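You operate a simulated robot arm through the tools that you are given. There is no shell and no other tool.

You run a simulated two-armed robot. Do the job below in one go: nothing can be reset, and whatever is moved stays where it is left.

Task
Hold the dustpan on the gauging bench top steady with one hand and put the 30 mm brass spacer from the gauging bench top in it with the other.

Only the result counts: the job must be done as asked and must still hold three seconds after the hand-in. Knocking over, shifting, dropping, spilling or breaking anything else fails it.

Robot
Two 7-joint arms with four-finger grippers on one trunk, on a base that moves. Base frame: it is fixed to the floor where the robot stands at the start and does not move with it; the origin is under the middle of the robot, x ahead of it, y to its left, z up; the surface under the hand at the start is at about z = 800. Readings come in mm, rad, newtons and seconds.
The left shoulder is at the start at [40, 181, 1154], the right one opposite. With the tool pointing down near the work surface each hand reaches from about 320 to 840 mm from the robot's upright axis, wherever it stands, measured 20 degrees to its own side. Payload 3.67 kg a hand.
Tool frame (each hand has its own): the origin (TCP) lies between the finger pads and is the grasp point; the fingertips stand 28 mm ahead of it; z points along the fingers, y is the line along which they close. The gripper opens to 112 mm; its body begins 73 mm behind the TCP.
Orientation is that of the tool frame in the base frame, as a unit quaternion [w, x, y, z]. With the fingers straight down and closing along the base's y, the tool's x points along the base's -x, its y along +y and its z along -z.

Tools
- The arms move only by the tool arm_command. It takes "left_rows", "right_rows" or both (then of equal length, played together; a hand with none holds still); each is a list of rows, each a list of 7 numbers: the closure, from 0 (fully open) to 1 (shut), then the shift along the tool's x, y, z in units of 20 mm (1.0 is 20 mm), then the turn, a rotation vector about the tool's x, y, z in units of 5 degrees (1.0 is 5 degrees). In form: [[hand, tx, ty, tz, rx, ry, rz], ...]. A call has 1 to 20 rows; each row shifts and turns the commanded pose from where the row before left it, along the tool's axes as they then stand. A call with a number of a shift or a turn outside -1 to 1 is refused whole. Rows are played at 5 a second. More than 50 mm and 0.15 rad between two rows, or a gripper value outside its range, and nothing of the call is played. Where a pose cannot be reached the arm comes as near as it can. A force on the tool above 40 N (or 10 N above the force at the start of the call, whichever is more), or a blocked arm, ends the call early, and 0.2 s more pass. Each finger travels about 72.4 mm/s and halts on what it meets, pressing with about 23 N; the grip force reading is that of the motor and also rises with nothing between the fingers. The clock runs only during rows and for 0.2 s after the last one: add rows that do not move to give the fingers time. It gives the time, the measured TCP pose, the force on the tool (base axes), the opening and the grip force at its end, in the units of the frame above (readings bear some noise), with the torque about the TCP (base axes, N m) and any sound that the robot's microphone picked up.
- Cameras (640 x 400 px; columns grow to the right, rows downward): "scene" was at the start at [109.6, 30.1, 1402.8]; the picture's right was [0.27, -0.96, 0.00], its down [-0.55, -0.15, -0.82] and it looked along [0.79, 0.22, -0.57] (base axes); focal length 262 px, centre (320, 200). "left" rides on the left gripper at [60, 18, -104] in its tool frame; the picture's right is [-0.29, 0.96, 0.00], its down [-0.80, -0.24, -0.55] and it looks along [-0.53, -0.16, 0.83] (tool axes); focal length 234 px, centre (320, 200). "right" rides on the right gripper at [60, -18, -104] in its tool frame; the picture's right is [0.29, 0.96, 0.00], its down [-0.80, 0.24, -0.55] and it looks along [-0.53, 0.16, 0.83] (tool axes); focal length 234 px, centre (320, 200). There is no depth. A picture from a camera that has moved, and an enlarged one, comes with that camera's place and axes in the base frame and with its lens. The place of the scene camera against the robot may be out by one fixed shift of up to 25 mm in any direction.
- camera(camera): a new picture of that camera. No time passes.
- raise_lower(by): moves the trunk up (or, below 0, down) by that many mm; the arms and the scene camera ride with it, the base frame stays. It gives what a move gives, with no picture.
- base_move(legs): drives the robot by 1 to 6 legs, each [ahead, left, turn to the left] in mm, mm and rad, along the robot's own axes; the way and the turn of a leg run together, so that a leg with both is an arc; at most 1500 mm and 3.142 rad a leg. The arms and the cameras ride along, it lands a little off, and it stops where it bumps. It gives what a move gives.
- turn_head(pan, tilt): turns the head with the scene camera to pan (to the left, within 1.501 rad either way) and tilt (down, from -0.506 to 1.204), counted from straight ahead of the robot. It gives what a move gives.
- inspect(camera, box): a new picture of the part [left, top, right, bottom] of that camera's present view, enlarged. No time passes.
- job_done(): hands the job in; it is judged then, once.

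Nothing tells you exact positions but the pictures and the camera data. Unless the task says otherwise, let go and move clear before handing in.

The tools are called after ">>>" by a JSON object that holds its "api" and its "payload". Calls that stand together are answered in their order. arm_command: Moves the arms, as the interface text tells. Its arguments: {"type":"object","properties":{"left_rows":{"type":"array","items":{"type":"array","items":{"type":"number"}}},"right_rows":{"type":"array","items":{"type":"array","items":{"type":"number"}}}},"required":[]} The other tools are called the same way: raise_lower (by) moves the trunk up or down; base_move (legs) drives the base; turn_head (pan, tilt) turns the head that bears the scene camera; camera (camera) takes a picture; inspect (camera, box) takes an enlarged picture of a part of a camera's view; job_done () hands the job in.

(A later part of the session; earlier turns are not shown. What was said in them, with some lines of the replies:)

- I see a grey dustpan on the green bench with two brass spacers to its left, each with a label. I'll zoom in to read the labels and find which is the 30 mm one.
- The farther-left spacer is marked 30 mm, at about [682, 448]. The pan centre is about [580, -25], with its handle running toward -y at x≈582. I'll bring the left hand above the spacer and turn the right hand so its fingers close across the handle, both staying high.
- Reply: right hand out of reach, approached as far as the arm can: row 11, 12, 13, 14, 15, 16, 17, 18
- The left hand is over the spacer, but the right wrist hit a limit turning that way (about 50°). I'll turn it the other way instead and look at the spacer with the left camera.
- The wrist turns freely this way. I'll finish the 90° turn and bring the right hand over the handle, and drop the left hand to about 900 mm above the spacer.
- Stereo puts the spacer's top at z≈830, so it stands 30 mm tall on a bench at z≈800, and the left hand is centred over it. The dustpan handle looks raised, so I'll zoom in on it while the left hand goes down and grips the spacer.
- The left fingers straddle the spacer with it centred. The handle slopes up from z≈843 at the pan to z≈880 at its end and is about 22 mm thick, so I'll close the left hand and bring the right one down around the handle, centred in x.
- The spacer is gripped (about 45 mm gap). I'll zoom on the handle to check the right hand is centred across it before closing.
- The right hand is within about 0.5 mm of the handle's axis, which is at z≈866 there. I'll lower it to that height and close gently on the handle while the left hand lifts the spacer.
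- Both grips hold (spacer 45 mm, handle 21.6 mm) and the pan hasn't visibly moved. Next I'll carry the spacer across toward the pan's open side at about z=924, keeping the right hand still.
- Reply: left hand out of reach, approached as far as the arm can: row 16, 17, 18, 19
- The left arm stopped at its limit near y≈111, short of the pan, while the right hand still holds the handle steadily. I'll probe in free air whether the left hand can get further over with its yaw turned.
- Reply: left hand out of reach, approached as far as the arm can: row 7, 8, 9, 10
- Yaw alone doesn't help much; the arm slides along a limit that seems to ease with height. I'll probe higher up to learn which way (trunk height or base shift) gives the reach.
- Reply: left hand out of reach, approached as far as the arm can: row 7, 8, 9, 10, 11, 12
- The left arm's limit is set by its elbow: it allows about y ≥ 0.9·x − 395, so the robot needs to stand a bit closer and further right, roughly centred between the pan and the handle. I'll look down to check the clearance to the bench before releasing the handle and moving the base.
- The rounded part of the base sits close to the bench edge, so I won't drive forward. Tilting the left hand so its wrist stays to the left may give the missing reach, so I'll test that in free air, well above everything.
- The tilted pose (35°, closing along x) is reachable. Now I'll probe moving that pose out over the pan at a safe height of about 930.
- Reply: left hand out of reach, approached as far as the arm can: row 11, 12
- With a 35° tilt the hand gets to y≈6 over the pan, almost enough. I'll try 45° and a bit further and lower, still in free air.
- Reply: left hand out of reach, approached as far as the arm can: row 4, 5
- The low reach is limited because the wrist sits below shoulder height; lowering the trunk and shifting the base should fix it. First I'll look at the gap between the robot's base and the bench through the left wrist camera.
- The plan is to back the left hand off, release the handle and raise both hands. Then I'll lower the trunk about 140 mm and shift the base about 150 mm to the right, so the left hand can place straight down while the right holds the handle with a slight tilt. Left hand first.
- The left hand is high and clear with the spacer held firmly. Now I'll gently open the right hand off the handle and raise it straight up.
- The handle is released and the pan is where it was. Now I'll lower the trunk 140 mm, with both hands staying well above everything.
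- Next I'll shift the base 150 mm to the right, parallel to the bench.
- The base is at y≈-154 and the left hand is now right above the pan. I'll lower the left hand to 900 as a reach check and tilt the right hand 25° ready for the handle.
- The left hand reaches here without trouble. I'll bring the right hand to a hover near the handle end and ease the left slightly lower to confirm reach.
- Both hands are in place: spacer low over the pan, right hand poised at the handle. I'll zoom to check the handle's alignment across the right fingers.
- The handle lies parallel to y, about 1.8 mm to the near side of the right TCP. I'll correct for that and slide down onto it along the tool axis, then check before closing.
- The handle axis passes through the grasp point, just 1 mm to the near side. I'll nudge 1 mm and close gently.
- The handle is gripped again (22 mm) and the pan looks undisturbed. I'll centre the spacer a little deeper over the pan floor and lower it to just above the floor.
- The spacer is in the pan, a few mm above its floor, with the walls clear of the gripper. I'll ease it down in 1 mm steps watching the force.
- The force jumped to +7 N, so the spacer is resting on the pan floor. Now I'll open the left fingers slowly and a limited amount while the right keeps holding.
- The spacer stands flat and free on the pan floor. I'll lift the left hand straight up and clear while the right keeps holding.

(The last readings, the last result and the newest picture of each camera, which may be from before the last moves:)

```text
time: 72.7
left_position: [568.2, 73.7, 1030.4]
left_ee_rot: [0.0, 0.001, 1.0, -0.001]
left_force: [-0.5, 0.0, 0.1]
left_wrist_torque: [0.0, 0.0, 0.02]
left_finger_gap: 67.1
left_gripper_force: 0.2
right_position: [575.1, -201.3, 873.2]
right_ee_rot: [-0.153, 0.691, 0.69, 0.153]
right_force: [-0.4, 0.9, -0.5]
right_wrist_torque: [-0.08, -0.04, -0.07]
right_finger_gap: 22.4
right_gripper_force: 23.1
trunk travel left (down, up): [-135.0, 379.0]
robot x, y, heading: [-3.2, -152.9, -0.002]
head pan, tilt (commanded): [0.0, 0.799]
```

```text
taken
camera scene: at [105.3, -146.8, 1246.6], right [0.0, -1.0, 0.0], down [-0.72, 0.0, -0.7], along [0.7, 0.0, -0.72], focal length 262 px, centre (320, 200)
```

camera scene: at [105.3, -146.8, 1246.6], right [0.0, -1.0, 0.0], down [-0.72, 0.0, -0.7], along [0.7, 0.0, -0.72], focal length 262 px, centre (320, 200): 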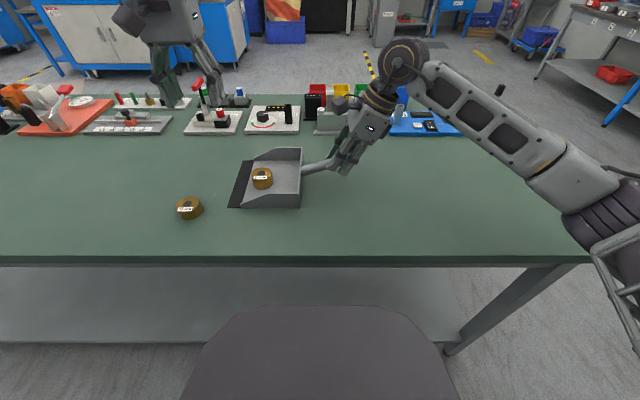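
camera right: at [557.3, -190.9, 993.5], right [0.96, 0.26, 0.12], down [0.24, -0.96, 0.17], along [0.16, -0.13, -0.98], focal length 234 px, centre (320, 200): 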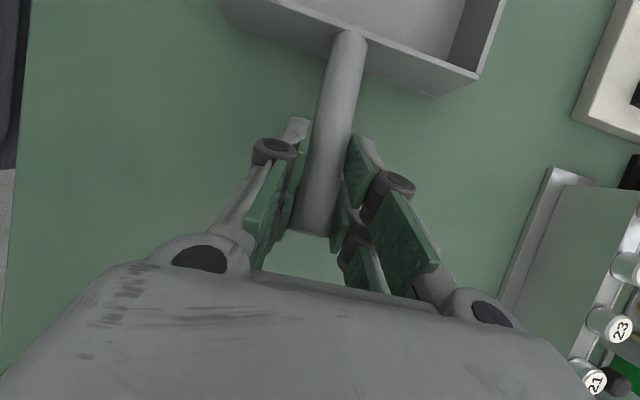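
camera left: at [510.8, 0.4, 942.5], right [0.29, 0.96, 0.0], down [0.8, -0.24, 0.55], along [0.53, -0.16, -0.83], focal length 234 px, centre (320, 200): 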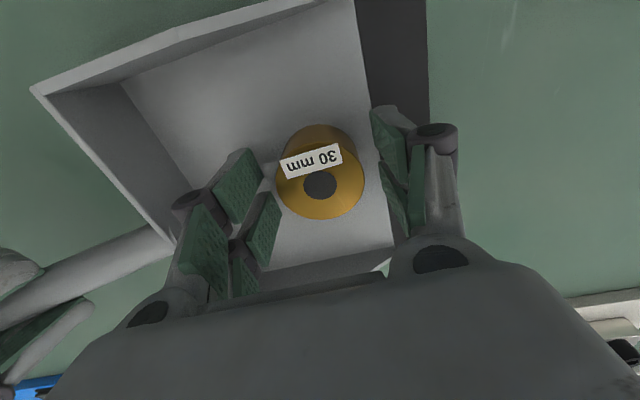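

The spacer sits in the pan and the left hand is clear. Finally I'll gently release the handle and back the right hand off along its own axis.

>>> {"api": "arm_command", "payload": {"right_rows": [[0.8, 0, 0, 0, 0, 0, 0], [0.77, 0, 0, 0, 0, 0, 0], [0.72, 0, 0, 0, 0, 0, 0], [0.6, 0, 0, 0, 0, 0, 0], [0.4, 0, 0, 0, 0, 0, 0], [0.2, 0, 0, 0, 0, 0, 0], [0.2, 0, 0, 0, 0, 0, 0], [0.2, 0, 0, 0, 0, 0, 0]]}}

>>> {"api": "arm_command", "payload": {"right_rows": [[0.2, 0, 0, -0.3, 0, 0, 0], [0.2, 0, 0, -0.6, 0, 0, 0], [0.2, 0, 0, -1, 0, 0, 0], [0.2, 0, 0, -1, 0, 0, 0], [0.2, 0, 0, -1, 0, 0, 0], [0.2, 0, 0, -1, 0, 0, 0], [0.2, 0, 0, -1, 0, 0, 0], [0.2, 0, 0, -1, 0, 0, 0], [0.2, 0, 0, -1, 0, 0, 0]]}}

>>> {"api": "camera", "payload": {"camera": "scene"}}

>>> {"api": "inspect", "payload": {"camera": "scene", "box": [160, 130, 400, 240]}}

>>> {"api": "camera", "payload": {"camera": "right"}}

```text
time: 74.5
left_position: [568.3, 72.0, 1030.0]
left_ee_rot: [0.0, 0.0, 1.0, 0.0]
left_force: [-0.1, 0.9, -0.6]
left_wrist_torque: [0.0, -0.04, -0.01]
left_finger_gap: 67.2
left_gripper_force: 0.0
right_position: [575.6, -201.3, 873.3]
right_ee_rot: [-0.152, 0.691, 0.689, 0.154]
right_force: [-0.6, -0.2, 0.0]
right_wrist_torque: [0.02, -0.01, 0.02]
right_finger_gap: 89.6
right_gripper_force: 0.1
trunk travel left (down, up): [-135.0, 379.0]
robot x, y, heading: [-1.8, -154.8, 0.0]
head pan, tilt (commanded): [0.0, 0.799]
```

```text
time: 76.5
left_position: [568.6, 71.3, 1030.4]
left_ee_rot: [0.001, 0.0, 1.0, -0.001]
left_force: [0.4, 0.4, 0.8]
left_wrist_torque: [0.03, -0.01, -0.02]
left_finger_gap: 66.8
left_gripper_force: 0.1
right_position: [574.5, -268.1, 1016.5]
right_ee_rot: [-0.153, 0.69, 0.691, 0.153]
right_force: [0.0, 0.5, 0.4]
right_wrist_torque: [0.0, 0.0, -0.02]
right_finger_gap: 89.7
right_gripper_force: 0.0
trunk travel left (down, up): [-135.0, 379.0]
robot x, y, heading: [-1.8, -154.0, 0.002]
head pan, tilt (commanded): [0.0, 0.799]
```

```text
taken
camera scene: at [105.1, -147.0, 1246.6], right [0.0, -1.0, 0.0], down [-0.72, 0.0, -0.7], along [0.7, 0.0, -0.72], focal length 262 px, centre (320, 200)
```

scene: 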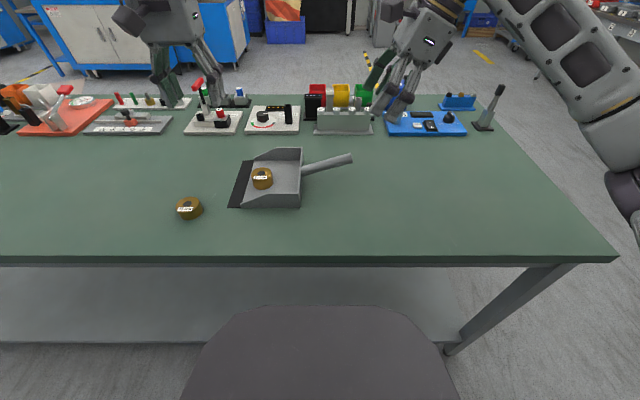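

```text
2.67 times, centred on (280, 185) of scene
camera zoom: at [105.1, -147.0, 1246.6], right [0.0, -1.0, 0.0], down [-0.72, 0.0, -0.7], along [0.7, 0.0, -0.72], focal length 699 px, centre (427, 240)
```

zoom: 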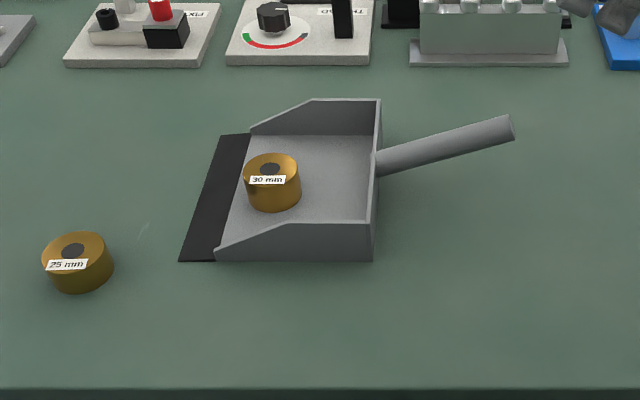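

```text
taken
camera right: at [557.2, -257.7, 1136.5], right [0.96, 0.26, 0.12], down [0.24, -0.96, 0.17], along [0.16, -0.13, -0.98], focal length 234 px, centre (320, 200)
```

right: 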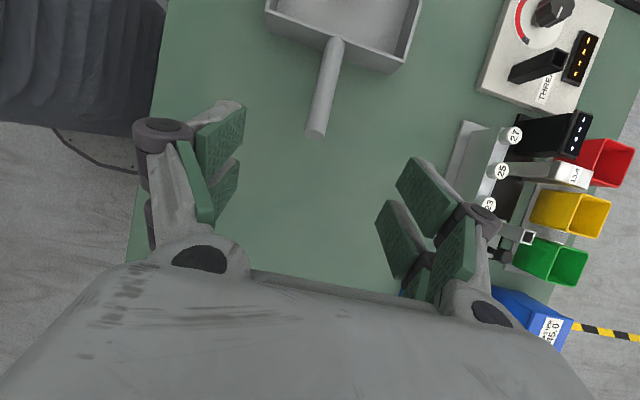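

The 30 mm spacer stands inside the dustpan, the pan and everything else are where they were, and both hands are released and clear. I'm handing in the job.

>>> {"api": "job_done", "payload": {}}

```text
The job is handed in.
```

The 30 mm brass spacer is standing flat on the dustpan floor. The right hand held the pan by its handle while the left hand set the spacer down and let go. Both hands have now released and are well clear.

- **Regrip:** The left arm could not reach the pan from where the robot first stood. I let go of the handle, lowered the trunk 140 mm and shifted the base about 155 mm to the right. I then took the handle again before placing the spacer.
- **Surroundings:** In the last pictures the dustpan, the 25 mm spacer and the other items on the bench look undisturbed.

The job is handed in; no verdict has come back.
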